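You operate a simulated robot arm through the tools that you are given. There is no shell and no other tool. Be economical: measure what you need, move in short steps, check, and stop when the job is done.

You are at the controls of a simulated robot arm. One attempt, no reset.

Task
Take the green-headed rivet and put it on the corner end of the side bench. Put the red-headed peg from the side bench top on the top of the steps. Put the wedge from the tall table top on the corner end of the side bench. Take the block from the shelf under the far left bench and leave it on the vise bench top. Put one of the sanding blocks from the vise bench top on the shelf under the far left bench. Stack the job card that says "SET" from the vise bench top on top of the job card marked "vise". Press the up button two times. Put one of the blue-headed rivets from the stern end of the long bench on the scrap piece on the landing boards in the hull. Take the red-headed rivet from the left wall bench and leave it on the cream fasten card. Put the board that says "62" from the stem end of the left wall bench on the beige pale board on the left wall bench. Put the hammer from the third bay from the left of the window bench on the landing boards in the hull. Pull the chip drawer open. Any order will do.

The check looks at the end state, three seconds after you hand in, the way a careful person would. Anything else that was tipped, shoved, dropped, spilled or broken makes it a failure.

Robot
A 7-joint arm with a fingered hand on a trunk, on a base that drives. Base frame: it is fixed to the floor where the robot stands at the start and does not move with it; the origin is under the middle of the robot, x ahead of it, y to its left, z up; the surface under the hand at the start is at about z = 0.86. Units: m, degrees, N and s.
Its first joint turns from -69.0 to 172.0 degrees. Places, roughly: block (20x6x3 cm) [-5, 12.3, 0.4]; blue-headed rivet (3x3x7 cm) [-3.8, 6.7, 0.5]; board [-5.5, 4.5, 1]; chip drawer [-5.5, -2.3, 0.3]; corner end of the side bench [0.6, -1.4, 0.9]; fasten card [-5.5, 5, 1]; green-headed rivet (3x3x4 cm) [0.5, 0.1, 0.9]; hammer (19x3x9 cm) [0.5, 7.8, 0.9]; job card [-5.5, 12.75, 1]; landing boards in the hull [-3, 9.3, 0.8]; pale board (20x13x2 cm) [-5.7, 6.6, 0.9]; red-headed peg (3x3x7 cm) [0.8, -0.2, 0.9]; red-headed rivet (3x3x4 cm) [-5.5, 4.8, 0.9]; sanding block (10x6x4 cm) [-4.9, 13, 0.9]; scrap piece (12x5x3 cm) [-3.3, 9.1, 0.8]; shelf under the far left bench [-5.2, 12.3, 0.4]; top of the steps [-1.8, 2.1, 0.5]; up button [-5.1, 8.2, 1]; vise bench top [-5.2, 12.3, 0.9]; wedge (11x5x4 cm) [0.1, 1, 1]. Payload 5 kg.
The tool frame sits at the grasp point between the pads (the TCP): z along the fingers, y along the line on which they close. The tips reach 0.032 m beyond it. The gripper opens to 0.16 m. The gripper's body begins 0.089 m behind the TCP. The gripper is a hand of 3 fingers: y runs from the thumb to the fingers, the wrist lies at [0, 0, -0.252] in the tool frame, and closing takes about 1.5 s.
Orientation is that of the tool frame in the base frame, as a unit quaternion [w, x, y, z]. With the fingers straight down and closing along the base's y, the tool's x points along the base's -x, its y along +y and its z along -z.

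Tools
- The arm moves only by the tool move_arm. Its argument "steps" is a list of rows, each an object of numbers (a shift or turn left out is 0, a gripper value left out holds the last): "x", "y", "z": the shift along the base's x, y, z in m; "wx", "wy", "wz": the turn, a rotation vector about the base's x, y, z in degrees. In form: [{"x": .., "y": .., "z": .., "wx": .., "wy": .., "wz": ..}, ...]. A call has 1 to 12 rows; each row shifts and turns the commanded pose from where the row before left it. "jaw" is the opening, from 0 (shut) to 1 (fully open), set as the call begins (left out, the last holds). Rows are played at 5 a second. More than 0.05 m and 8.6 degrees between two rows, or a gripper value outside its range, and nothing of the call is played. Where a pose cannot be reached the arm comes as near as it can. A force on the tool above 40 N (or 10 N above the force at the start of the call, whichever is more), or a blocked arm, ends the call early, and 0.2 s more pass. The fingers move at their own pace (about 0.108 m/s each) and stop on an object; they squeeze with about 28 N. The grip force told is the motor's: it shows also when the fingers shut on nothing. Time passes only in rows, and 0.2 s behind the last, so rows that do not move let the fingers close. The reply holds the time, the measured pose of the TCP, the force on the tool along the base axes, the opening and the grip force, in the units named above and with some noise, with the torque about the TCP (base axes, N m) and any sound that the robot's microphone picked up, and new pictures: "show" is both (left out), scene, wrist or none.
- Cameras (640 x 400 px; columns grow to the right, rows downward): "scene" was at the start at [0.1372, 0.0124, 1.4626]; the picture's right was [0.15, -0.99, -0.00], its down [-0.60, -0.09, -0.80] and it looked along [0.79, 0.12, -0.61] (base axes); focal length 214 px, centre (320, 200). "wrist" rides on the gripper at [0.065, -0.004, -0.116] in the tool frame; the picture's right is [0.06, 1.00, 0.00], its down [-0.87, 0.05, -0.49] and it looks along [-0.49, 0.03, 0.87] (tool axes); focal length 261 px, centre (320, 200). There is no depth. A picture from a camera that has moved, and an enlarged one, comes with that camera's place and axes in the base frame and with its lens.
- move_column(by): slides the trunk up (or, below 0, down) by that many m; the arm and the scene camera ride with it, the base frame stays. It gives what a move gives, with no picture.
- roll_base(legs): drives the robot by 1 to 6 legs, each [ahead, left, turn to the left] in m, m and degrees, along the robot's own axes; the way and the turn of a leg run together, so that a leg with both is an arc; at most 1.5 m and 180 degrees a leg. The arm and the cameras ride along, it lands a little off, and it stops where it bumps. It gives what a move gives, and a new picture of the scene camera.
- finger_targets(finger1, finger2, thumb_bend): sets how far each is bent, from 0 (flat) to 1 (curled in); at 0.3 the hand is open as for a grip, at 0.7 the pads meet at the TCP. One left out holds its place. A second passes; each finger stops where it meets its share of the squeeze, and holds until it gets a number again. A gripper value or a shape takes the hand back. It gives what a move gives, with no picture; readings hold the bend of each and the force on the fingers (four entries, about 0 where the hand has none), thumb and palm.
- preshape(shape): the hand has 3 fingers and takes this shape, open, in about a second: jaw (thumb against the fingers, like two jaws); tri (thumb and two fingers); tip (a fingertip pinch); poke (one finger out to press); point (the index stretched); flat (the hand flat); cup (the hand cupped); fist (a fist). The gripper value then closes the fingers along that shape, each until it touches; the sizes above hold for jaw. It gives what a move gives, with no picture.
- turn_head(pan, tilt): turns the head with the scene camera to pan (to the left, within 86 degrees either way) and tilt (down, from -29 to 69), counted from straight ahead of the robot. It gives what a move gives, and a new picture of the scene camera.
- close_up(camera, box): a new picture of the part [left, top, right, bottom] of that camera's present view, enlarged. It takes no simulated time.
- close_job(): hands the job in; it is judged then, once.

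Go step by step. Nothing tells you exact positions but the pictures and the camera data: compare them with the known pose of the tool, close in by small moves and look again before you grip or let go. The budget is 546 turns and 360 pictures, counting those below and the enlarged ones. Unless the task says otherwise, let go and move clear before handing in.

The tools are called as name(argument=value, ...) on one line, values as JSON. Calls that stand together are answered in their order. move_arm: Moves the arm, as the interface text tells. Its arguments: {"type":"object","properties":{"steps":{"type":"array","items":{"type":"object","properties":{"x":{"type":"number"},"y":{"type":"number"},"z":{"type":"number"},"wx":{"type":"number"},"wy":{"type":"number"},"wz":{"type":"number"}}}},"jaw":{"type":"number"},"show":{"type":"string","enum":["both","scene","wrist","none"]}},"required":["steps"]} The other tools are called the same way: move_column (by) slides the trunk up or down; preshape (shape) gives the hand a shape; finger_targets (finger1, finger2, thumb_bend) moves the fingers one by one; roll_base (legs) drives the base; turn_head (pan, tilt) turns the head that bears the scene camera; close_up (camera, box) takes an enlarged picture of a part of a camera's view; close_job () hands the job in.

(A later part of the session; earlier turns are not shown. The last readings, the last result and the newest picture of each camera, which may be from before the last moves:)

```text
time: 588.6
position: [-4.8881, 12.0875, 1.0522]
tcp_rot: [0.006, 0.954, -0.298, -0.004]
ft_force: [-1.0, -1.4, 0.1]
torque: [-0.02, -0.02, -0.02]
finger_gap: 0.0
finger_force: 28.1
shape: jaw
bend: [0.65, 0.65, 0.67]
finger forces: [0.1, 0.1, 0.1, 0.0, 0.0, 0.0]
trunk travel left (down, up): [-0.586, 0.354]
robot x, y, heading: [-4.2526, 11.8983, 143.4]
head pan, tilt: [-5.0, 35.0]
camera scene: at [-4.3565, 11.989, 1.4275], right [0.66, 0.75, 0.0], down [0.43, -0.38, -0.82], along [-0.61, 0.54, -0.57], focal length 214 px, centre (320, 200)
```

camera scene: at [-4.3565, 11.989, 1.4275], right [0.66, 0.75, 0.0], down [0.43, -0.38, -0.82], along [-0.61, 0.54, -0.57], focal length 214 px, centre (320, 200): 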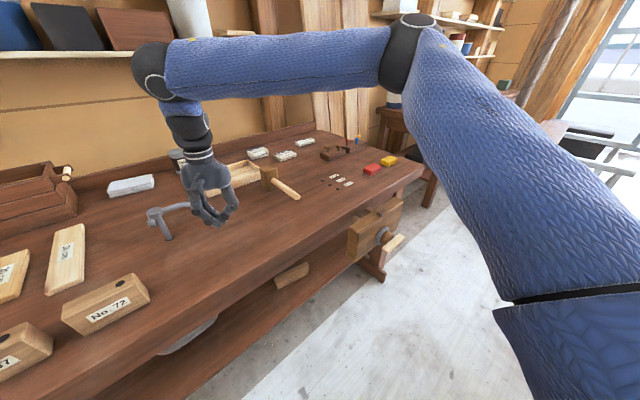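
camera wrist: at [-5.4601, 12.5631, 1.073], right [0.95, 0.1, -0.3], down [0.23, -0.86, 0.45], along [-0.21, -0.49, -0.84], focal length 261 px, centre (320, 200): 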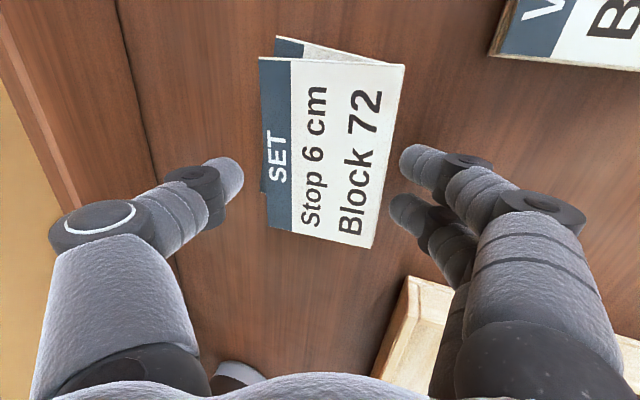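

The hand must be in front of the bench before lowering, so I back off diagonally, then tilt the closed hand 60° forward along the robot's heading.

roll_base(legs=[[-0.3, 0, 0]])

move_arm(steps=[{"x": -0.006, "y": 0.04, "wx": 4.47, "wy": 6.0}, {"x": -0.006, "y": 0.04, "wx": 4.47, "wy": 6.0}, {"x": -0.006, "y": 0.04, "wx": 4.47, "wy": 6.0}, {"x": -0.006, "y": 0.04, "wx": 4.47, "wy": 6.0}, {"x": -0.006, "y": 0.04, "wx": 4.47, "wy": 6.0}, {"x": -0.006, "y": 0.04, "wx": 4.47, "wy": 6.0}, {"x": -0.006, "y": 0.04, "wx": 4.47, "wy": 6.0}, {"x": -0.006, "y": 0.04, "wx": 4.47, "wy": 6.0}, {}], show="scene")

```text
time: 590.6
position: [-4.6474, 11.9113, 1.0519]
tcp_rot: [0.005, 0.954, -0.3, -0.004]
ft_force: [0.4, 0.0, 0.1]
torque: [0.04, 0.02, -0.01]
finger_gap: 0.0002
finger_force: 28.2
shape: jaw
bend: [0.65, 0.65, 0.67]
finger forces: [0.0, 0.1, 0.0, 0.1, 0.0, 0.0]
trunk travel left (down, up): [-0.586, 0.354]
robot x, y, heading: [-4.0131, 11.7217, 143.2]
head pan, tilt: [-5.0, 35.0]
camera scene: at [-4.1158, 11.8106, 1.4277], right [0.67, 0.75, 0.0], down [0.43, -0.38, -0.82], along [-0.61, 0.55, -0.57], focal length 214 px, centre (320, 200)
```

scene: 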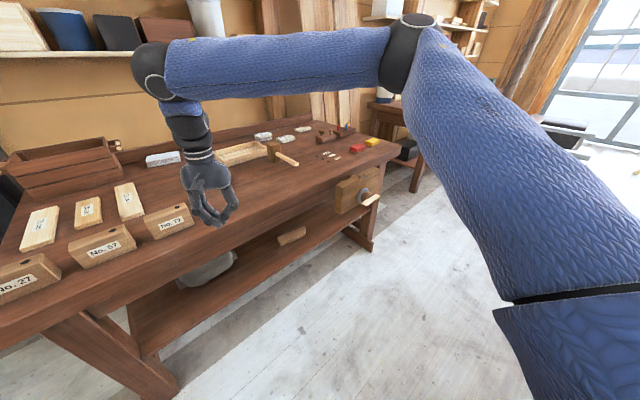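

```text
time: 592.6
position: [-4.6958, 12.2294, 1.052]
tcp_rot: [-0.16, 0.827, -0.255, -0.475]
ft_force: [0.5, 0.3, 0.4]
torque: [0.01, 0.0, -0.07]
finger_gap: 0.0001
finger_force: 28.4
shape: jaw
bend: [0.65, 0.65, 0.67]
finger forces: [0.0, 0.0, 0.0, 0.1, 0.0, 0.1]
trunk travel left (down, up): [-0.586, 0.354]
robot x, y, heading: [-4.0116, 11.7204, 143.2]
head pan, tilt: [-5.0, 35.0]
camera scene: at [-4.1168, 11.8102, 1.4277], right [0.67, 0.75, 0.0], down [0.43, -0.38, -0.82], along [-0.61, 0.55, -0.57], focal length 214 px, centre (320, 200)
```

scene: 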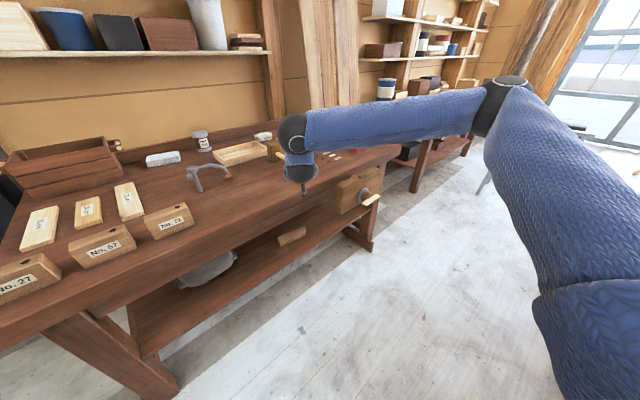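

The forearm comes in from the right near the vise, so I choose a steeper heading (128°) from the left, then lower the hand in front of the shelf.

roll_base(legs=[[0, 0, -15], [0.01, 0.197, 0]])

turn_head(pan=10, tilt=40)

```text
time: 595.1
position: [-4.7017, 12.2759, 1.0518]
tcp_rot: [-0.219, 0.788, -0.358, -0.45]
ft_force: [-0.7, -0.8, -0.4]
torque: [0.0, -0.03, -0.06]
finger_gap: 0.0002
finger_force: 27.9
shape: jaw
bend: [0.65, 0.65, 0.67]
finger forces: [0.0, 0.0, 0.1, 0.0, 0.0, 0.1]
trunk travel left (down, up): [-0.586, 0.354]
robot x, y, heading: [-4.1686, 11.6168, 128.4]
head pan, tilt: [-5.0, 35.0]
camera scene: at [-4.2486, 11.7237, 1.4275], right [0.83, 0.55, 0.0], down [0.32, -0.48, -0.82], along [-0.45, 0.68, -0.57], focal length 214 px, centre (320, 200)
```

scene: 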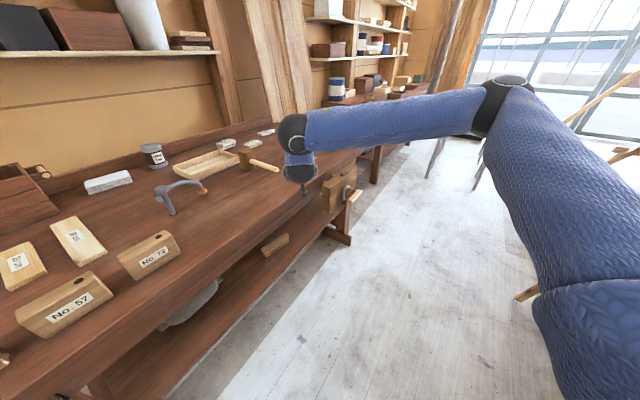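

```text
time: 595.8
position: [-4.7021, 12.2761, 1.0519]
tcp_rot: [-0.219, 0.787, -0.359, -0.451]
ft_force: [0.0, -0.5, -0.8]
torque: [-0.01, 0.0, 0.02]
finger_gap: 0.0
finger_force: 28.1
shape: jaw
bend: [0.65, 0.65, 0.67]
finger forces: [0.0, 0.0, 0.1, 0.1, 0.0, 0.0]
trunk travel left (down, up): [-0.586, 0.354]
robot x, y, heading: [-4.1667, 11.6152, 128.7]
head pan, tilt: [10.0, 40.0]
camera scene: at [-4.2624, 11.7075, 1.42], right [0.66, 0.75, 0.0], down [0.48, -0.43, -0.77], along [-0.57, 0.51, -0.64], focal length 214 px, centre (320, 200)
```

scene: 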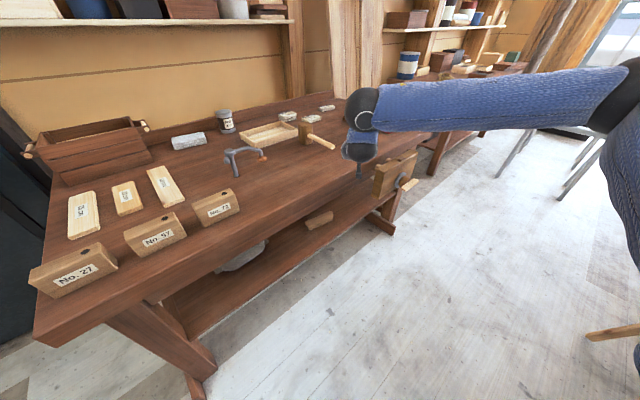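

move_column(by=-0.4)

move_column(by=-0.14)

move_arm(steps=[{}], show="both")

```text
time: 599.7
position: [-4.7005, 12.2762, 0.6521]
tcp_rot: [-0.219, 0.788, -0.359, -0.45]
ft_force: [0.9, 0.4, 0.5]
torque: [0.0, -0.01, -0.04]
finger_gap: 0.0
finger_force: 28.2
shape: jaw
bend: [0.65, 0.65, 0.67]
finger forces: [0.0, 0.0, 0.0, 0.1, 0.1, 0.0]
trunk travel left (down, up): [-0.186, 0.754]
robot x, y, heading: [-4.1664, 11.6115, 128.8]
head pan, tilt: [10.0, 40.0]
```

```text
time: 601.3
position: [-4.7012, 12.2752, 0.5118]
tcp_rot: [-0.219, 0.788, -0.358, -0.451]
ft_force: [-0.6, -0.3, 0.1]
torque: [-0.02, -0.01, -0.01]
finger_gap: 0.0001
finger_force: 28.1
shape: jaw
bend: [0.65, 0.65, 0.67]
finger forces: [0.0, 0.1, 0.0, 0.0, 0.0, 0.0]
trunk travel left (down, up): [-0.046, 0.894]
robot x, y, heading: [-4.1682, 11.6113, 128.7]
head pan, tilt: [10.0, 40.0]
```

```text
time: 601.7
position: [-4.7013, 12.2762, 0.5115]
tcp_rot: [-0.219, 0.788, -0.358, -0.451]
ft_force: [0.0, 0.4, -0.2]
torque: [-0.01, -0.01, 0.02]
finger_gap: 0.0
finger_force: 27.9
shape: jaw
bend: [0.65, 0.65, 0.67]
finger forces: [0.1, 0.0, 0.1, 0.0, 0.0, 0.0]
trunk travel left (down, up): [-0.046, 0.894]
robot x, y, heading: [-4.1671, 11.6116, 128.8]
head pan, tilt: [10.0, 40.0]
camera scene: at [-4.2623, 11.7073, 0.88], right [0.66, 0.75, 0.0], down [0.48, -0.43, -0.77], along [-0.57, 0.51, -0.64], focal length 214 px, centre (320, 200)
camera wrist: at [-4.611, 12.1782, 0.5125], right [-0.74, -0.67, -0.08], down [-0.06, -0.04, 1.0], along [-0.67, 0.74, -0.01], focal length 261 px, centre (320, 200)
```

scene: 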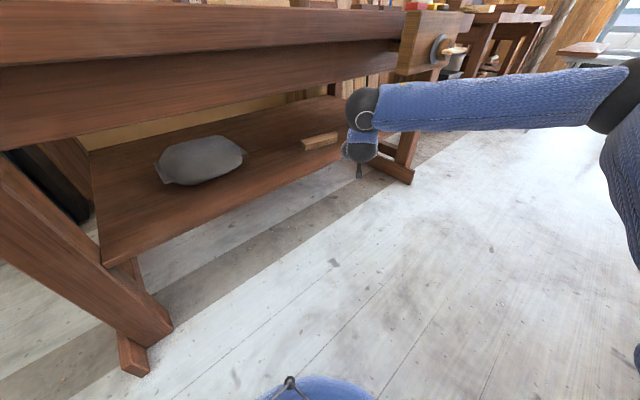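
wrist: 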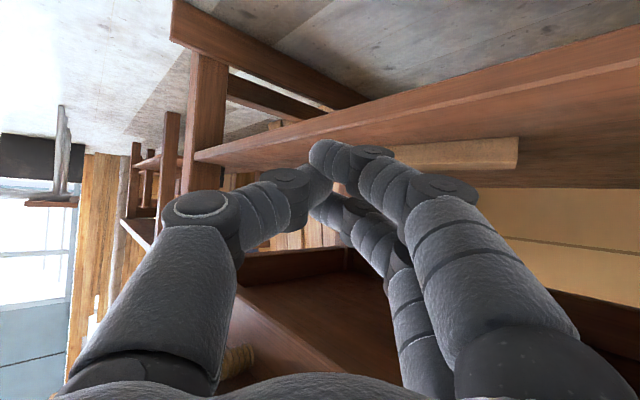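

The block's left end shows clearly; its top is at z≈0.455. I slide in over it by driving the base towards -x.

move_column(by=-0.008)

roll_base(legs=[[0.125, 0.156, 0]])

roll_base(legs=[[0.06, 0.075, 0]])

move_arm(steps=[{}], show="wrist")

```text
time: 602.3
position: [-4.7011, 12.2752, 0.5042]
tcp_rot: [-0.218, 0.788, -0.358, -0.451]
ft_force: [0.7, -0.4, 0.2]
torque: [0.02, -0.04, -0.01]
finger_gap: 0.0003
finger_force: 27.6
shape: jaw
bend: [0.65, 0.65, 0.67]
finger forces: [0.1, 0.0, 0.0, 0.1, 0.0, 0.1]
trunk travel left (down, up): [-0.038, 0.902]
robot x, y, heading: [-4.1672, 11.6118, 128.4]
head pan, tilt: [10.0, 40.0]
```

```text
time: 603.9
position: [-4.9023, 12.2782, 0.5037]
tcp_rot: [-0.219, 0.788, -0.358, -0.45]
ft_force: [-0.1, 0.2, 0.0]
torque: [0.01, 0.01, 0.01]
finger_gap: 0.0
finger_force: 28.0
shape: jaw
bend: [0.65, 0.65, 0.67]
finger forces: [0.1, 0.1, 0.0, 0.0, 0.0, 0.0]
trunk travel left (down, up): [-0.038, 0.902]
robot x, y, heading: [-4.3645, 11.6165, 128.5]
head pan, tilt: [10.0, 40.0]
camera scene: at [-4.4621, 11.7093, 0.872], right [0.66, 0.75, 0.0], down [0.48, -0.42, -0.77], along [-0.58, 0.51, -0.64], focal length 214 px, centre (320, 200)
```

scene: 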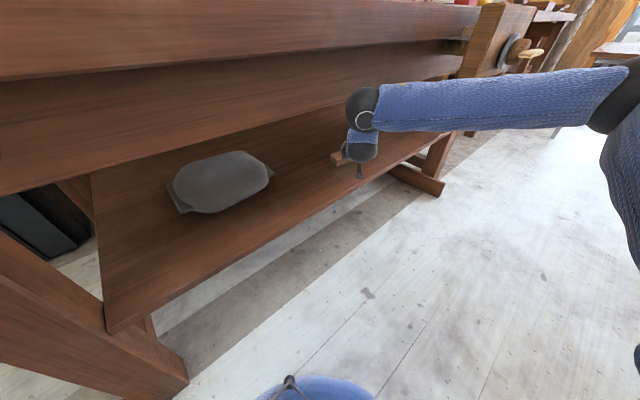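

```text
time: 604.9
position: [-4.9325, 12.2766, 0.5043]
tcp_rot: [-0.219, 0.789, -0.357, -0.45]
ft_force: [-0.1, 0.0, 0.0]
torque: [-0.01, 0.0, 0.0]
finger_gap: 0.0001
finger_force: 28.2
shape: jaw
bend: [0.65, 0.65, 0.67]
finger forces: [0.0, 0.1, 0.0, 0.0, 0.0, 0.1]
trunk travel left (down, up): [-0.038, 0.902]
robot x, y, heading: [-4.4124, 11.6142, 127.7]
head pan, tilt: [10.0, 40.0]
stopped in leg 1: the robot was blocked; the commanded pose is now the measured one
camera scene: at [-4.5045, 11.7091, 0.8725], right [0.67, 0.74, 0.0], down [0.48, -0.43, -0.77], along [-0.57, 0.51, -0.64], focal length 214 px, centre (320, 200)
```

scene: 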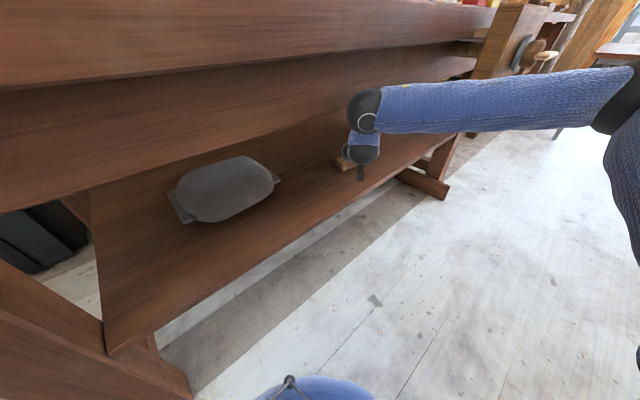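

```text
time: 605.3
position: [-4.9321, 12.2776, 0.5054]
tcp_rot: [-0.218, 0.789, -0.356, -0.451]
ft_force: [0.6, 0.5, -0.8]
torque: [0.0, -0.02, 0.02]
finger_gap: 0.0
finger_force: 27.8
shape: jaw
bend: [0.65, 0.65, 0.67]
finger forces: [0.1, 0.0, 0.0, 0.0, 0.1, 0.0]
trunk travel left (down, up): [-0.038, 0.902]
robot x, y, heading: [-4.4082, 11.6113, 128.3]
head pan, tilt: [10.0, 40.0]
camera wrist: at [-4.8426, 12.1794, 0.5046], right [-0.74, -0.67, -0.08], down [-0.06, -0.04, 1.0], along [-0.67, 0.74, -0.01], focal length 261 px, centre (320, 200)
```

wrist: 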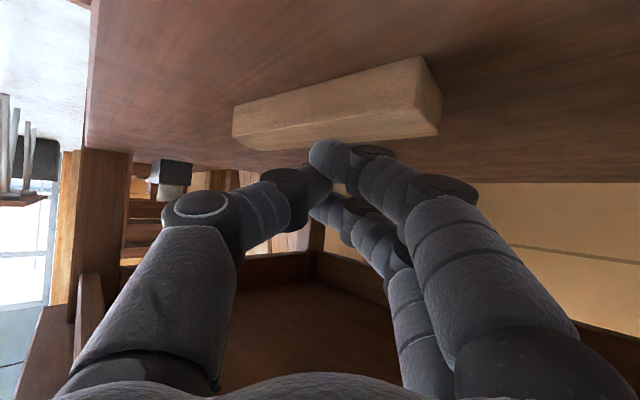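

The hand is over the block's left end (the base just touched the bench foot). I press lightly on the block and try to draw its left end forward.

move_arm(steps=[{"x": -0.035, "y": -0.01}, {"x": -0.025, "y": -0.01}, {"z": -0.012}, {}], show="none")

move_arm(steps=[{"z": -0.005}, {}], show="none")

move_arm(steps=[{"z": -0.005}, {}], show="wrist")

```text
time: 606.5
position: [-4.9246, 12.2978, 0.4995]
tcp_rot: [-0.23, 0.776, -0.379, -0.449]
ft_force: [-0.2, -0.2, -0.5]
torque: [-0.02, -0.02, 0.01]
finger_gap: 0.0
finger_force: 27.9
shape: jaw
bend: [0.65, 0.65, 0.67]
finger forces: [0.0, 0.0, 0.1, 0.0, 0.1, 0.0]
trunk travel left (down, up): [-0.038, 0.902]
robot x, y, heading: [-4.3892, 11.6218, 123.9]
head pan, tilt: [10.0, 40.0]
stopped in row 4: the arm was blocked; the commanded pose is now the measured one
```

```text
time: 607.1
position: [-4.9244, 12.2988, 0.4978]
tcp_rot: [-0.229, 0.776, -0.379, -0.449]
ft_force: [1.2, 0.7, -0.7]
torque: [-0.01, 0.02, 0.03]
finger_gap: 0.0002
finger_force: 28.0
shape: jaw
bend: [0.65, 0.65, 0.67]
finger forces: [0.0, 0.0, 0.1, 0.0, 0.0, 0.1]
trunk travel left (down, up): [-0.038, 0.902]
robot x, y, heading: [-4.3908, 11.625, 124.1]
head pan, tilt: [10.0, 40.0]
```

```text
time: 607.7
position: [-4.9264, 12.2989, 0.4922]
tcp_rot: [-0.229, 0.776, -0.379, -0.449]
ft_force: [-0.2, -0.1, -0.8]
torque: [0.02, -0.03, 0.01]
finger_gap: 0.0001
finger_force: 28.3
shape: jaw
bend: [0.65, 0.65, 0.67]
finger forces: [0.0, 0.0, 0.0, 0.0, 0.0, 0.1]
trunk travel left (down, up): [-0.038, 0.902]
robot x, y, heading: [-4.3859, 11.628, 124.2]
head pan, tilt: [10.0, 40.0]
camera wrist: at [-4.8399, 12.1966, 0.4916], right [-0.77, -0.63, -0.07], down [-0.05, -0.04, 1.0], along [-0.63, 0.78, 0.0], focal length 261 px, centre (320, 200)
```

wrist: 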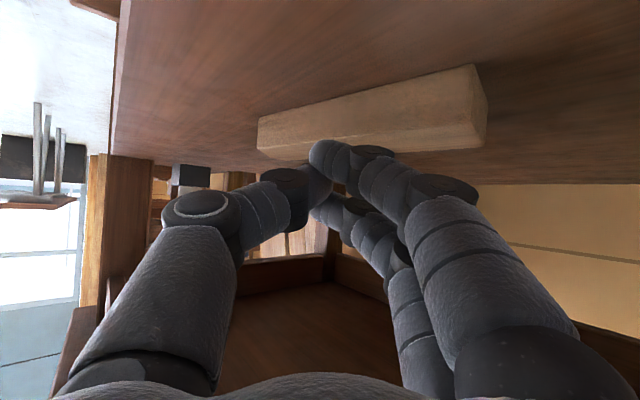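

The wrist met the bench apron. I tilt the hand flatter, go lower, move to the block's right end and push that end back instead.

move_arm(steps=[{"x": 0.02, "y": 0.02}, {"y": 0.04, "wx": 4.1, "wy": 2.8}, {"y": 0.04, "wx": 4.1, "wy": 2.8}, {"z": -0.02, "y": 0.01}, {"z": -0.015}, {}], show="both")

```text
time: 609.1
position: [-4.9095, 12.4094, 0.451]
tcp_rot: [-0.267, 0.736, -0.356, -0.51]
ft_force: [-5.0, -0.9, 25.9]
torque: [0.52, 0.5, 0.11]
finger_gap: 0.0001
finger_force: 28.0
shape: jaw
bend: [0.66, 0.65, 0.67]
finger forces: [38.3, 0.1, 0.0, 0.0, 0.0, 0.1]
trunk travel left (down, up): [-0.038, 0.902]
robot x, y, heading: [-4.3919, 11.6239, 124.2]
head pan, tilt: [10.0, 40.0]
camera scene: at [-4.4769, 11.7261, 0.8726], right [0.72, 0.7, 0.0], down [0.45, -0.46, -0.77], along [-0.54, 0.55, -0.64], focal length 214 px, centre (320, 200)
camera wrist: at [-4.8261, 12.3085, 0.4284], right [-0.78, -0.62, -0.09], down [0.04, -0.19, 0.98], along [-0.62, 0.76, 0.17], focal length 261 px, centre (320, 200)
```

scene: 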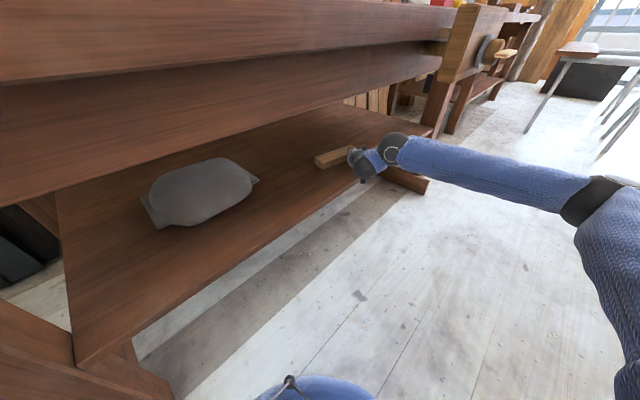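
wrist: 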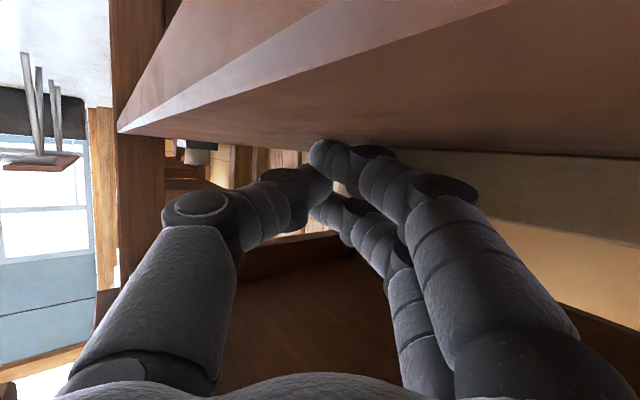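

move_arm(steps=[{"z": 0.007, "y": -0.024}, {"x": -0.02}, {"x": -0.02}, {"x": -0.02}, {"x": -0.02}, {}], show="both")

```text
time: 610.5
position: [-4.9891, 12.3858, 0.4549]
tcp_rot: [-0.266, 0.737, -0.356, -0.509]
ft_force: [2.2, -1.5, 16.3]
torque: [-1.83, -1.57, 0.16]
finger_gap: 0.0001
finger_force: 28.2
shape: jaw
bend: [0.65, 0.65, 0.67]
finger forces: [0.5, 0.0, 0.0, 0.1, 0.1, 0.1]
trunk travel left (down, up): [-0.038, 0.902]
robot x, y, heading: [-4.3898, 11.624, 124.3]
head pan, tilt: [10.0, 40.0]
stopped in row 6: the force on the tool passed its limit at 42 N (the readings are from after the stop); the commanded pose is now the measured one
camera scene: at [-4.477, 11.7267, 0.8716], right [0.72, 0.7, 0.0], down [0.45, -0.46, -0.77], along [-0.54, 0.55, -0.64], focal length 214 px, centre (320, 200)
camera wrist: at [-4.9054, 12.2841, 0.4334], right [-0.78, -0.62, -0.09], down [0.03, -0.18, 0.98], along [-0.62, 0.76, 0.17], focal length 261 px, centre (320, 200)
```

scene: 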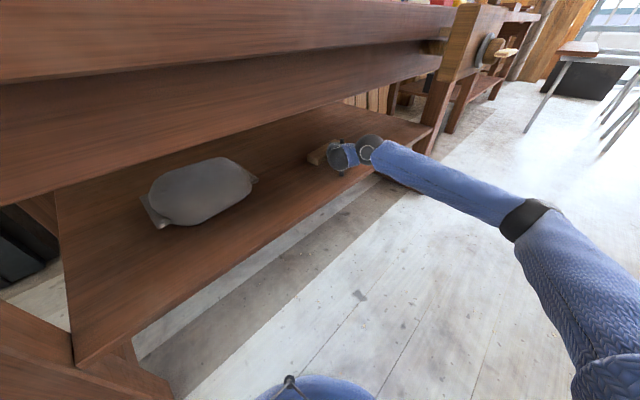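
wrist: 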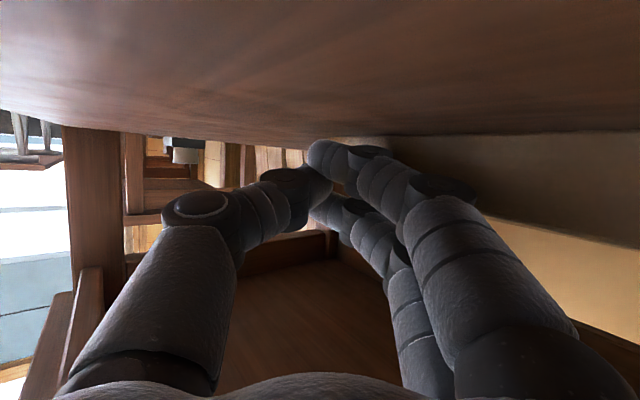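

move_arm(steps=[{"x": 0.03, "z": 0.004}, {"x": 0.04}, {"x": 0.04}, {"x": 0.04}, {}], show="both")

close_up(camera="scene", box=[230, 90, 430, 220])

```text
time: 611.7
position: [-4.8378, 12.3854, 0.4572]
tcp_rot: [-0.266, 0.738, -0.356, -0.508]
ft_force: [0.2, 0.6, -0.9]
torque: [-0.02, 0.04, 0.02]
finger_gap: 0.0
finger_force: 28.0
shape: jaw
bend: [0.65, 0.65, 0.67]
finger forces: [0.0, 0.0, 0.1, 0.1, 0.0, 0.0]
trunk travel left (down, up): [-0.038, 0.902]
robot x, y, heading: [-4.3918, 11.624, 124.6]
head pan, tilt: [10.0, 40.0]
camera scene: at [-4.4775, 11.7274, 0.872], right [0.72, 0.7, 0.0], down [0.45, -0.46, -0.77], along [-0.54, 0.55, -0.64], focal length 214 px, centre (320, 200)
camera wrist: at [-4.7548, 12.2844, 0.4349], right [-0.78, -0.62, -0.09], down [0.03, -0.18, 0.98], along [-0.62, 0.76, 0.16], focal length 261 px, centre (320, 200)
```

scene: 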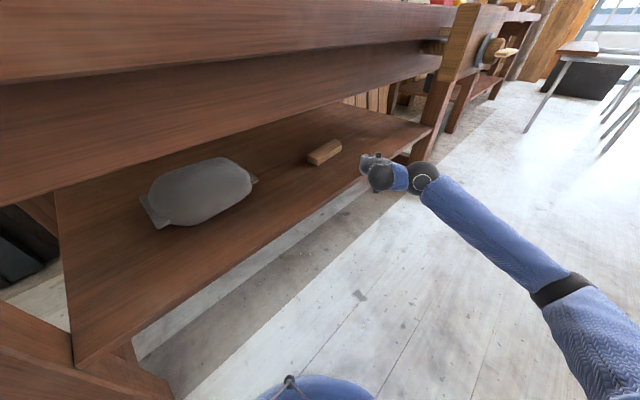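
wrist: 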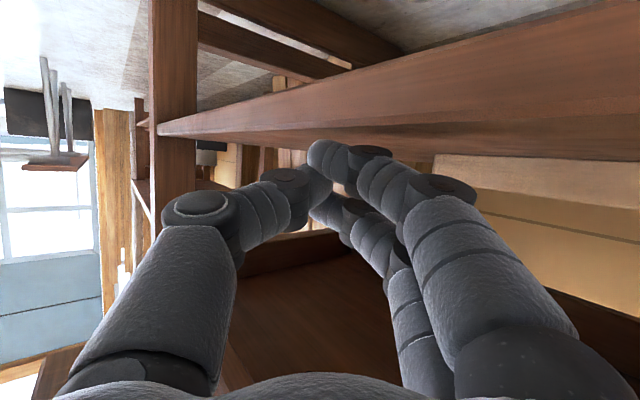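

```text
3.08 times, centred on (330, 155) of scene
camera zoom: at [-4.4775, 11.7274, 0.872], right [0.72, 0.7, 0.0], down [0.45, -0.46, -0.77], along [-0.54, 0.55, -0.64], focal length 660 px, centre (289, 338)
```

zoom: 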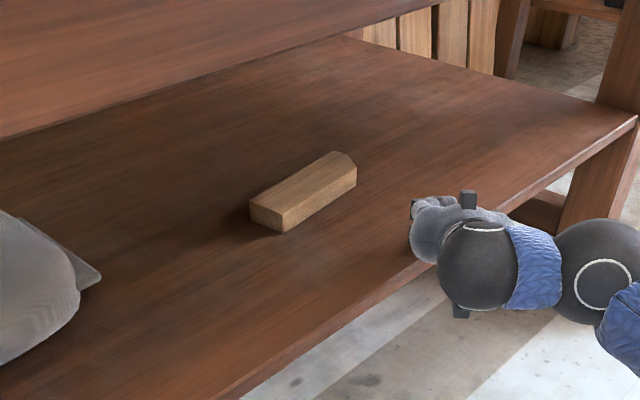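

The block is now slightly turned, right end back. I yaw the hand to point straight in and push the right end further.

move_arm(steps=[{"wz": 8.2, "x": 0.01, "y": 0.008}, {"wz": 8.2, "x": 0.01, "y": 0.008}, {"wz": 8.2, "x": 0.01, "y": 0.006}, {"wz": 8.2}, {"wz": 8.2}, {}], show="scene")

```text
time: 613.1
position: [-4.8095, 12.4062, 0.4567]
tcp_rot: [-0.072, 0.815, -0.076, -0.569]
ft_force: [-0.7, 0.5, -0.1]
torque: [-0.01, -0.01, -0.03]
finger_gap: 0.0
finger_force: 28.4
shape: jaw
bend: [0.65, 0.65, 0.67]
finger forces: [0.0, 0.1, 0.0, 0.0, 0.0, 0.0]
trunk travel left (down, up): [-0.038, 0.902]
robot x, y, heading: [-4.3846, 11.6246, 124.4]
head pan, tilt: [10.0, 40.0]
camera scene: at [-4.4774, 11.7273, 0.872], right [0.72, 0.7, 0.0], down [0.45, -0.46, -0.77], along [-0.54, 0.55, -0.64], focal length 214 px, centre (320, 200)
```

scene: 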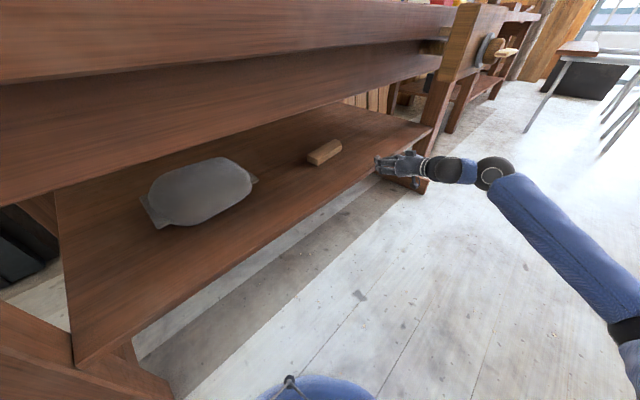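

move_arm(steps=[{"x": -0.045, "z": 0.003}, {"x": -0.045}, {"x": -0.045}, {"x": -0.03}, {"x": -0.02}, {"x": -0.02}, {"x": -0.02, "y": -0.002}, {"x": -0.02, "y": -0.003}, {"x": -0.02, "y": -0.004}, {}], show="scene")

close_up(camera="scene", box=[230, 90, 430, 220])

```text
time: 615.3
position: [-5.0746, 12.3973, 0.46]
tcp_rot: [-0.071, 0.816, -0.075, -0.569]
ft_force: [-0.1, -0.1, 0.2]
torque: [-0.02, 0.02, 0.0]
finger_gap: 0.0
finger_force: 28.4
shape: jaw
bend: [0.65, 0.65, 0.67]
finger forces: [0.0, 0.1, 0.1, 0.1, 0.0, 0.0]
trunk travel left (down, up): [-0.038, 0.902]
robot x, y, heading: [-4.3895, 11.6235, 124.3]
head pan, tilt: [10.0, 40.0]
camera scene: at [-4.4776, 11.7273, 0.872], right [0.72, 0.7, 0.0], down [0.45, -0.46, -0.77], along [-0.54, 0.55, -0.64], focal length 214 px, centre (320, 200)
```

scene: 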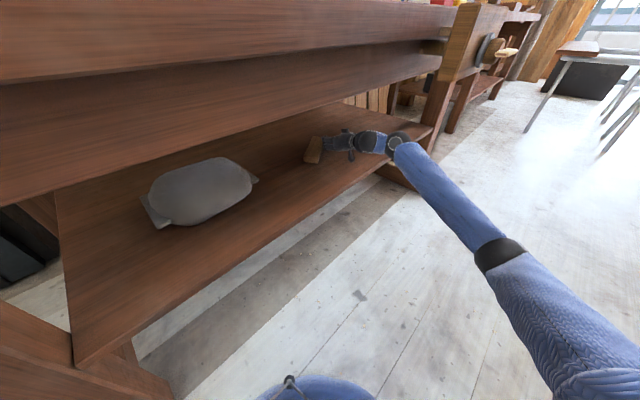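

```text
3.08 times, centred on (330, 155) of scene
camera zoom: at [-4.4776, 11.7273, 0.872], right [0.72, 0.7, 0.0], down [0.45, -0.46, -0.77], along [-0.54, 0.55, -0.64], focal length 660 px, centre (289, 338)
```

zoom: 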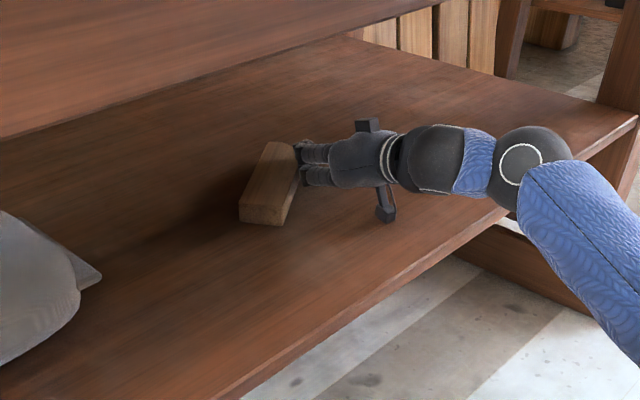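

The block has turned about 38° with its left end to the front. I back out, swing the hand to line up with the block's axis, and open.

move_arm(steps=[{"x": 0.045}, {"x": 0.045}, {"x": 0.045}, {"x": 0.02, "y": -0.04, "wz": -8}, {"y": -0.045, "wz": -8}, {"y": -0.045, "wz": -8}, {"y": -0.045, "wz": -8}, {"y": -0.045, "wz": -7.5}, {"wx": -3.9, "wy": -3.1}, {"wx": -3.9, "wy": -3.1}, {}], jaw=0.65, show="both")

close_up(camera="scene", box=[200, 80, 440, 230])

```text
time: 617.7
position: [-4.9196, 12.1788, 0.461]
tcp_rot: [-0.227, 0.785, -0.366, -0.446]
ft_force: [0.5, 0.6, 0.1]
torque: [-0.01, 0.01, 0.01]
finger_gap: 0.1041
finger_force: 0.0
shape: jaw
bend: [0.7, 0.7, 0.67]
finger forces: [0.0, 0.0, 0.0, 0.1, 0.0, 0.1]
trunk travel left (down, up): [-0.038, 0.902]
robot x, y, heading: [-4.3922, 11.6234, 124.3]
head pan, tilt: [10.0, 40.0]
camera scene: at [-4.4776, 11.7273, 0.872], right [0.72, 0.7, 0.0], down [0.45, -0.46, -0.77], along [-0.54, 0.55, -0.64], focal length 214 px, centre (320, 200)
camera wrist: at [-4.8322, 12.0783, 0.4619], right [-0.75, -0.65, -0.08], down [-0.07, -0.05, 1.0], along [-0.65, 0.76, -0.01], focal length 261 px, centre (320, 200)
```

scene: 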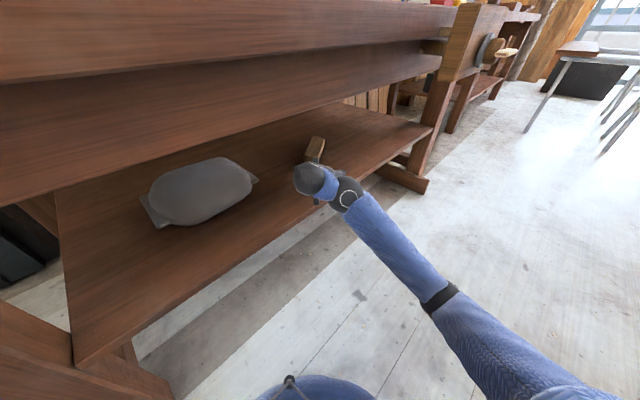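
wrist: 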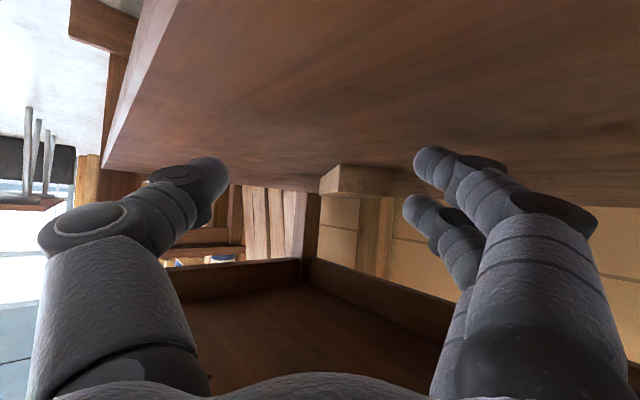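

```text
2.67 times, centred on (320, 155) of scene
camera zoom: at [-4.4776, 11.7273, 0.872], right [0.72, 0.7, 0.0], down [0.45, -0.46, -0.77], along [-0.54, 0.55, -0.64], focal length 572 px, centre (320, 320)
```

zoom: 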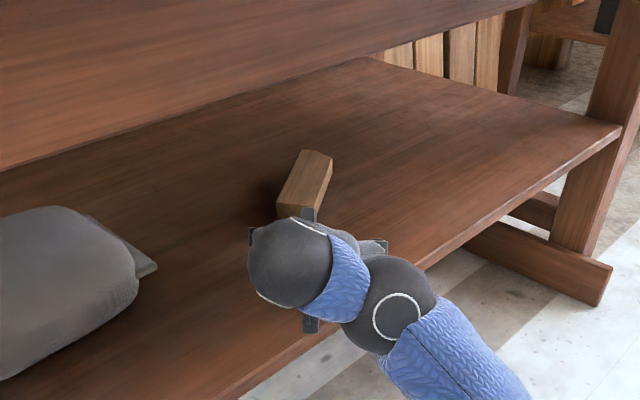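

close_up(camera="wrist", box=[220, 110, 460, 240])

```text
2.67 times, centred on (340, 175) of wrist
camera zoom: at [-4.8322, 12.0783, 0.4619], right [-0.75, -0.65, -0.08], down [-0.07, -0.05, 1.0], along [-0.65, 0.76, -0.01], focal length 695 px, centre (267, 267)
```

zoom: 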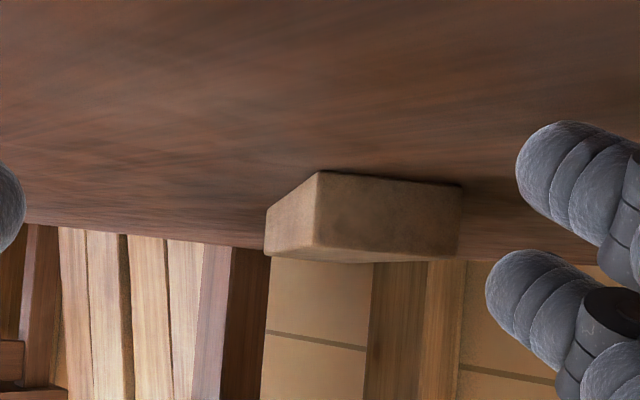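

The block's near end is 5 cm to the right of the hand's axis. I shift sideways, advance along the axis so the fingers straddle it, and look.

move_arm(steps=[{"x": -0.02, "y": -0.015}, {"x": -0.02, "y": -0.016}, {"x": -0.02, "y": 0.0255}, {"x": -0.02, "y": 0.0255}, {}], show="wrist")

```text
time: 618.9
position: [-4.9998, 12.196, 0.4594]
tcp_rot: [-0.227, 0.785, -0.366, -0.446]
ft_force: [-0.6, -0.2, -0.2]
torque: [0.03, -0.01, 0.02]
finger_gap: 0.1041
finger_force: 0.1
shape: jaw
bend: [0.7, 0.7, 0.67]
finger forces: [0.1, 0.1, 0.0, 0.0, 0.1, 0.1]
trunk travel left (down, up): [-0.038, 0.902]
robot x, y, heading: [-4.391, 11.6235, 124.2]
head pan, tilt: [10.0, 40.0]
camera wrist: at [-4.9121, 12.0968, 0.4616], right [-0.75, -0.65, -0.08], down [-0.07, -0.05, 1.0], along [-0.65, 0.76, -0.01], focal length 261 px, centre (320, 200)
```

wrist: 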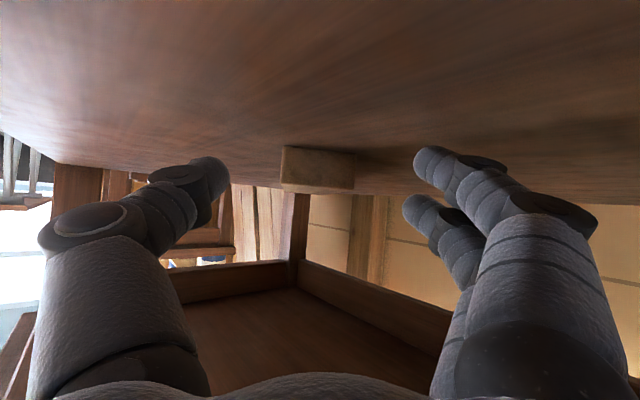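

move_arm(steps=[{"x": -0.016, "y": 0.0205, "z": -0.003}, {"x": -0.016, "y": 0.0205}, {"x": -0.016, "y": 0.0205}, {"x": -0.016, "y": 0.0205}, {}], show="wrist")

move_arm(steps=[{}, {}, {}, {}, {}], jaw=0, show="wrist")

```text
time: 620.1
position: [-5.0633, 12.2782, 0.4564]
tcp_rot: [-0.228, 0.784, -0.367, -0.445]
ft_force: [0.9, -0.2, 0.3]
torque: [-0.01, 0.05, -0.01]
finger_gap: 0.1039
finger_force: 0.1
shape: jaw
bend: [0.7, 0.7, 0.67]
finger forces: [0.3, 0.0, 0.0, 0.1, 0.0, 0.0]
trunk travel left (down, up): [-0.038, 0.902]
robot x, y, heading: [-4.3907, 11.6271, 124.0]
head pan, tilt: [10.0, 40.0]
camera wrist: at [-4.9756, 12.1804, 0.458], right [-0.75, -0.65, -0.08], down [-0.07, -0.05, 1.0], along [-0.65, 0.76, -0.01], focal length 261 px, centre (320, 200)
```

wrist: 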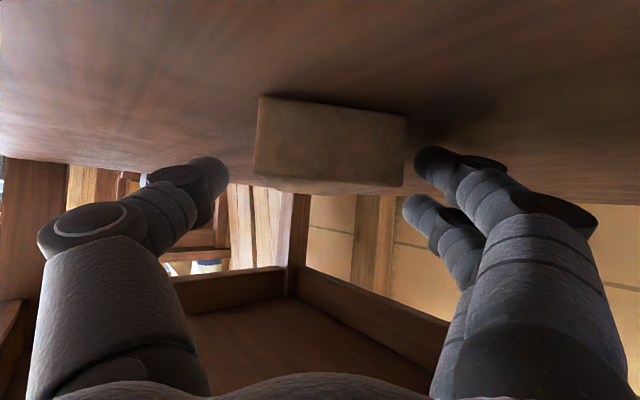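

```text
time: 621.3
position: [-5.0627, 12.2801, 0.4582]
tcp_rot: [-0.227, 0.785, -0.366, -0.446]
ft_force: [2.2, 0.1, 8.6]
torque: [-0.01, 0.41, 0.21]
finger_gap: 0.0491
finger_force: 28.1
shape: jaw
bend: [0.74, 0.72, 0.7]
finger forces: [7.9, 21.0, 0.0, 0.1, 26.8, 0.1]
trunk travel left (down, up): [-0.038, 0.902]
robot x, y, heading: [-4.3925, 11.6249, 124.3]
head pan, tilt: [10.0, 40.0]
camera wrist: at [-4.9753, 12.1801, 0.4589], right [-0.75, -0.65, -0.08], down [-0.07, -0.05, 1.0], along [-0.65, 0.76, -0.01], focal length 261 px, centre (320, 200)
```

wrist: 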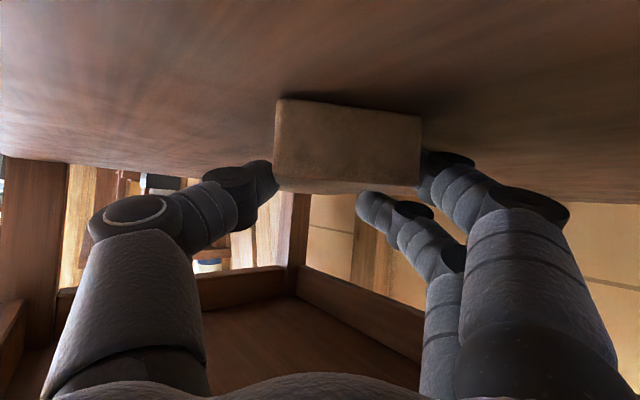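

Finger 2 rides on top of the block while finger 1 and thumb hold its sides. I lift finger 2 away and keep the others.

finger_targets(finger2=0.3)

finger_targets(finger1=0.95, thumb_bend=0.95)

move_arm(steps=[{}], show="wrist")

```text
time: 622.3
position: [-5.0633, 12.2804, 0.4576]
tcp_rot: [-0.227, 0.785, -0.366, -0.446]
ft_force: [2.7, 6.1, 13.1]
torque: [-0.15, 0.49, -0.22]
finger_gap: 0.0645
finger_force: 18.3
shape: fingers
bend: [0.72, 0.3, 0.72]
finger forces: [14.8, 0.0, 0.1, 0.0, 20.8, 0.0]
trunk travel left (down, up): [-0.038, 0.902]
robot x, y, heading: [-4.3918, 11.6231, 124.2]
head pan, tilt: [10.0, 40.0]
```

```text
time: 623.3
position: [-5.0625, 12.2808, 0.4571]
tcp_rot: [-0.227, 0.785, -0.365, -0.445]
ft_force: [-0.1, -0.1, -0.1]
torque: [-0.17, 0.04, -0.04]
finger_gap: 0.0637
finger_force: 21.7
shape: fingers
bend: [0.71, 0.3, 0.8]
finger forces: [21.9, 0.1, 0.0, 0.0, 21.6, 0.0]
trunk travel left (down, up): [-0.038, 0.902]
robot x, y, heading: [-4.3897, 11.6233, 124.5]
head pan, tilt: [10.0, 40.0]
```

```text
time: 623.7
position: [-5.0628, 12.28, 0.457]
tcp_rot: [-0.228, 0.784, -0.366, -0.446]
ft_force: [-0.1, 0.4, 0.9]
torque: [-0.25, 0.02, -0.03]
finger_gap: 0.0636
finger_force: 21.2
shape: fingers
bend: [0.71, 0.3, 0.81]
finger forces: [22.0, 0.0, 0.1, 0.0, 21.2, 0.0]
trunk travel left (down, up): [-0.038, 0.902]
robot x, y, heading: [-4.3889, 11.6239, 124.3]
head pan, tilt: [10.0, 40.0]
camera wrist: at [-4.9754, 12.1802, 0.4579], right [-0.75, -0.65, -0.08], down [-0.07, -0.05, 1.0], along [-0.65, 0.76, -0.01], focal length 261 px, centre (320, 200)
```

wrist: 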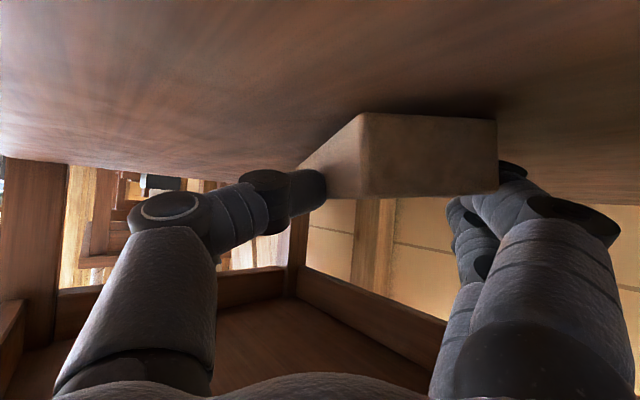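

Held, but far from the block's centre of mass. I reopen and move 6.5 cm deeper along the block so the grip is near its middle.

move_arm(steps=[{}, {}, {}, {}], jaw=0.7, show="wrist")

```text
time: 624.7
position: [-5.0639, 12.2805, 0.4567]
tcp_rot: [-0.228, 0.784, -0.366, -0.447]
ft_force: [1.3, 0.7, 3.6]
torque: [-0.1, 0.17, 0.01]
finger_gap: 0.1108
finger_force: 0.0
shape: jaw
bend: [0.68, 0.67, 0.64]
finger forces: [3.0, 0.0, 0.0, 0.0, 0.0, 0.1]
trunk travel left (down, up): [-0.038, 0.902]
robot x, y, heading: [-4.3923, 11.6239, 124.3]
head pan, tilt: [10.0, 40.0]
camera wrist: at [-4.9753, 12.1802, 0.4581], right [-0.75, -0.65, -0.08], down [-0.07, -0.05, 1.0], along [-0.65, 0.76, -0.01], focal length 261 px, centre (320, 200)
```

wrist: 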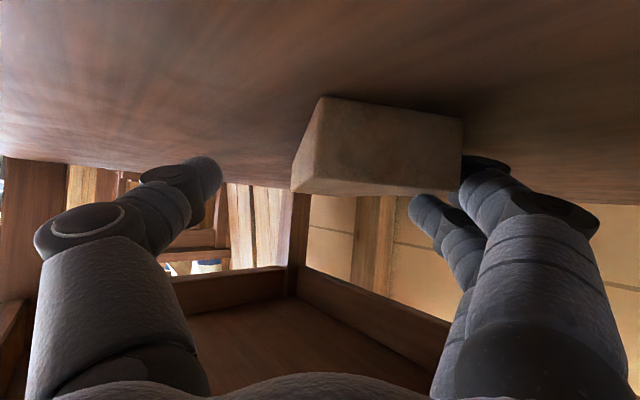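

move_arm(steps=[{"x": -0.01, "y": -0.005, "wz": -4.8}, {"x": -0.0093, "y": -0.0055, "wz": -4.7}, {"x": -0.0086, "y": 0.0158}, {"x": -0.0086, "y": 0.0158}, {}], show="wrist")

move_arm(steps=[{}, {}, {}, {}, {}], jaw=0, show="wrist")

```text
time: 625.9
position: [-5.0997, 12.301, 0.4579]
tcp_rot: [-0.264, 0.751, -0.43, -0.425]
ft_force: [-0.3, -0.8, 0.5]
torque: [-0.05, 0.02, 0.03]
finger_gap: 0.1121
finger_force: 0.0
shape: jaw
bend: [0.67, 0.67, 0.64]
finger forces: [0.6, 0.1, 0.1, 0.0, 0.1, 0.0]
trunk travel left (down, up): [-0.038, 0.902]
robot x, y, heading: [-4.391, 11.6262, 124.4]
head pan, tilt: [10.0, 40.0]
camera wrist: at [-5.0298, 12.1884, 0.4583], right [-0.85, -0.52, -0.08], down [-0.08, -0.03, 1.0], along [-0.52, 0.86, -0.01], focal length 261 px, centre (320, 200)
```

wrist: 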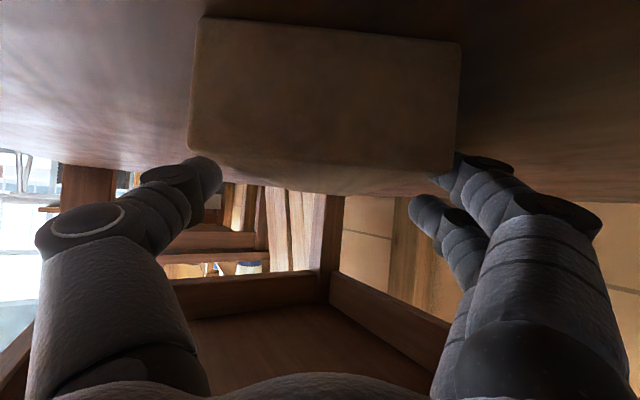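

```text
time: 627.1
position: [-5.0997, 12.3011, 0.458]
tcp_rot: [-0.264, 0.751, -0.43, -0.426]
ft_force: [-0.6, 0.6, 0.5]
torque: [0.04, 0.1, 0.03]
finger_gap: 0.0514
finger_force: 28.3
shape: jaw
bend: [0.73, 0.74, 0.7]
finger forces: [13.0, 12.4, 0.1, 0.0, 25.1, 0.0]
trunk travel left (down, up): [-0.038, 0.902]
robot x, y, heading: [-4.391, 11.6287, 124.4]
head pan, tilt: [10.0, 40.0]
camera wrist: at [-5.0296, 12.1885, 0.4585], right [-0.85, -0.52, -0.08], down [-0.08, -0.03, 1.0], along [-0.52, 0.86, -0.01], focal length 261 px, centre (320, 200)
```

wrist: 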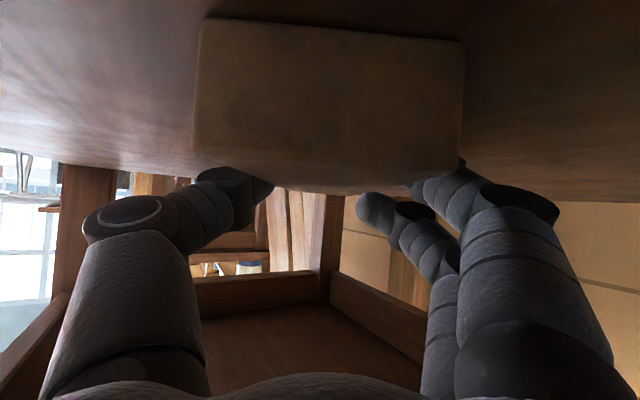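

Balanced grip now. I lift a little and check.

move_arm(steps=[{"z": 0.01}, {"z": 0.012}, {}], show="wrist")

close_up(camera="scene", box=[200, 80, 440, 230])

```text
time: 627.9
position: [-5.0992, 12.3009, 0.4784]
tcp_rot: [-0.263, 0.752, -0.43, -0.425]
ft_force: [-0.3, -0.8, -2.7]
torque: [-0.04, -0.05, 0.01]
finger_gap: 0.0513
finger_force: 27.7
shape: jaw
bend: [0.73, 0.73, 0.7]
finger forces: [13.7, 12.0, 0.0, 0.0, 25.2, 0.1]
trunk travel left (down, up): [-0.038, 0.902]
robot x, y, heading: [-4.3881, 11.6252, 124.3]
head pan, tilt: [10.0, 40.0]
camera wrist: at [-5.0293, 12.1886, 0.4803], right [-0.85, -0.52, -0.08], down [-0.08, -0.03, 1.0], along [-0.52, 0.86, -0.01], focal length 261 px, centre (320, 200)
```

wrist: 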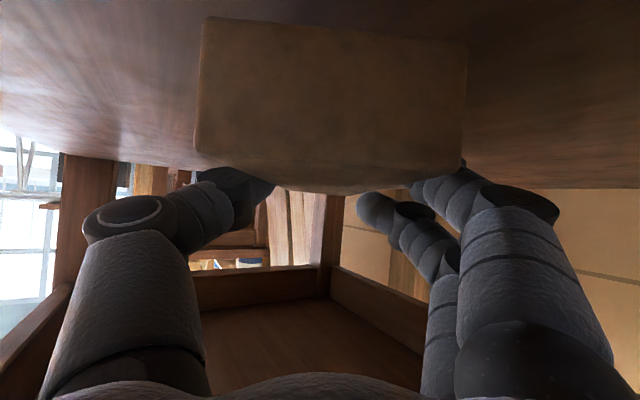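

```text
2.67 times, centred on (320, 155) of scene
camera zoom: at [-4.4777, 11.7274, 0.8719], right [0.72, 0.7, 0.0], down [0.45, -0.46, -0.77], along [-0.54, 0.55, -0.64], focal length 572 px, centre (320, 320)
```

zoom: 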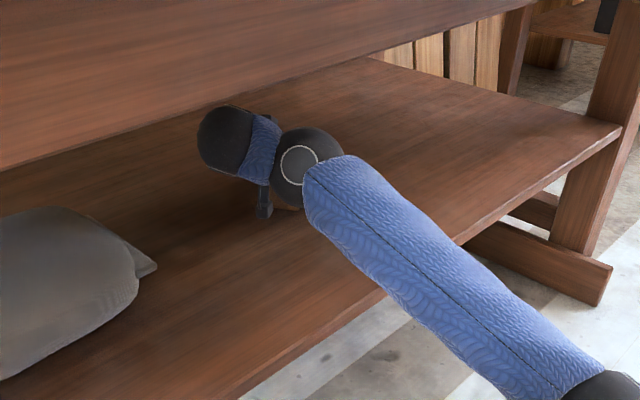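

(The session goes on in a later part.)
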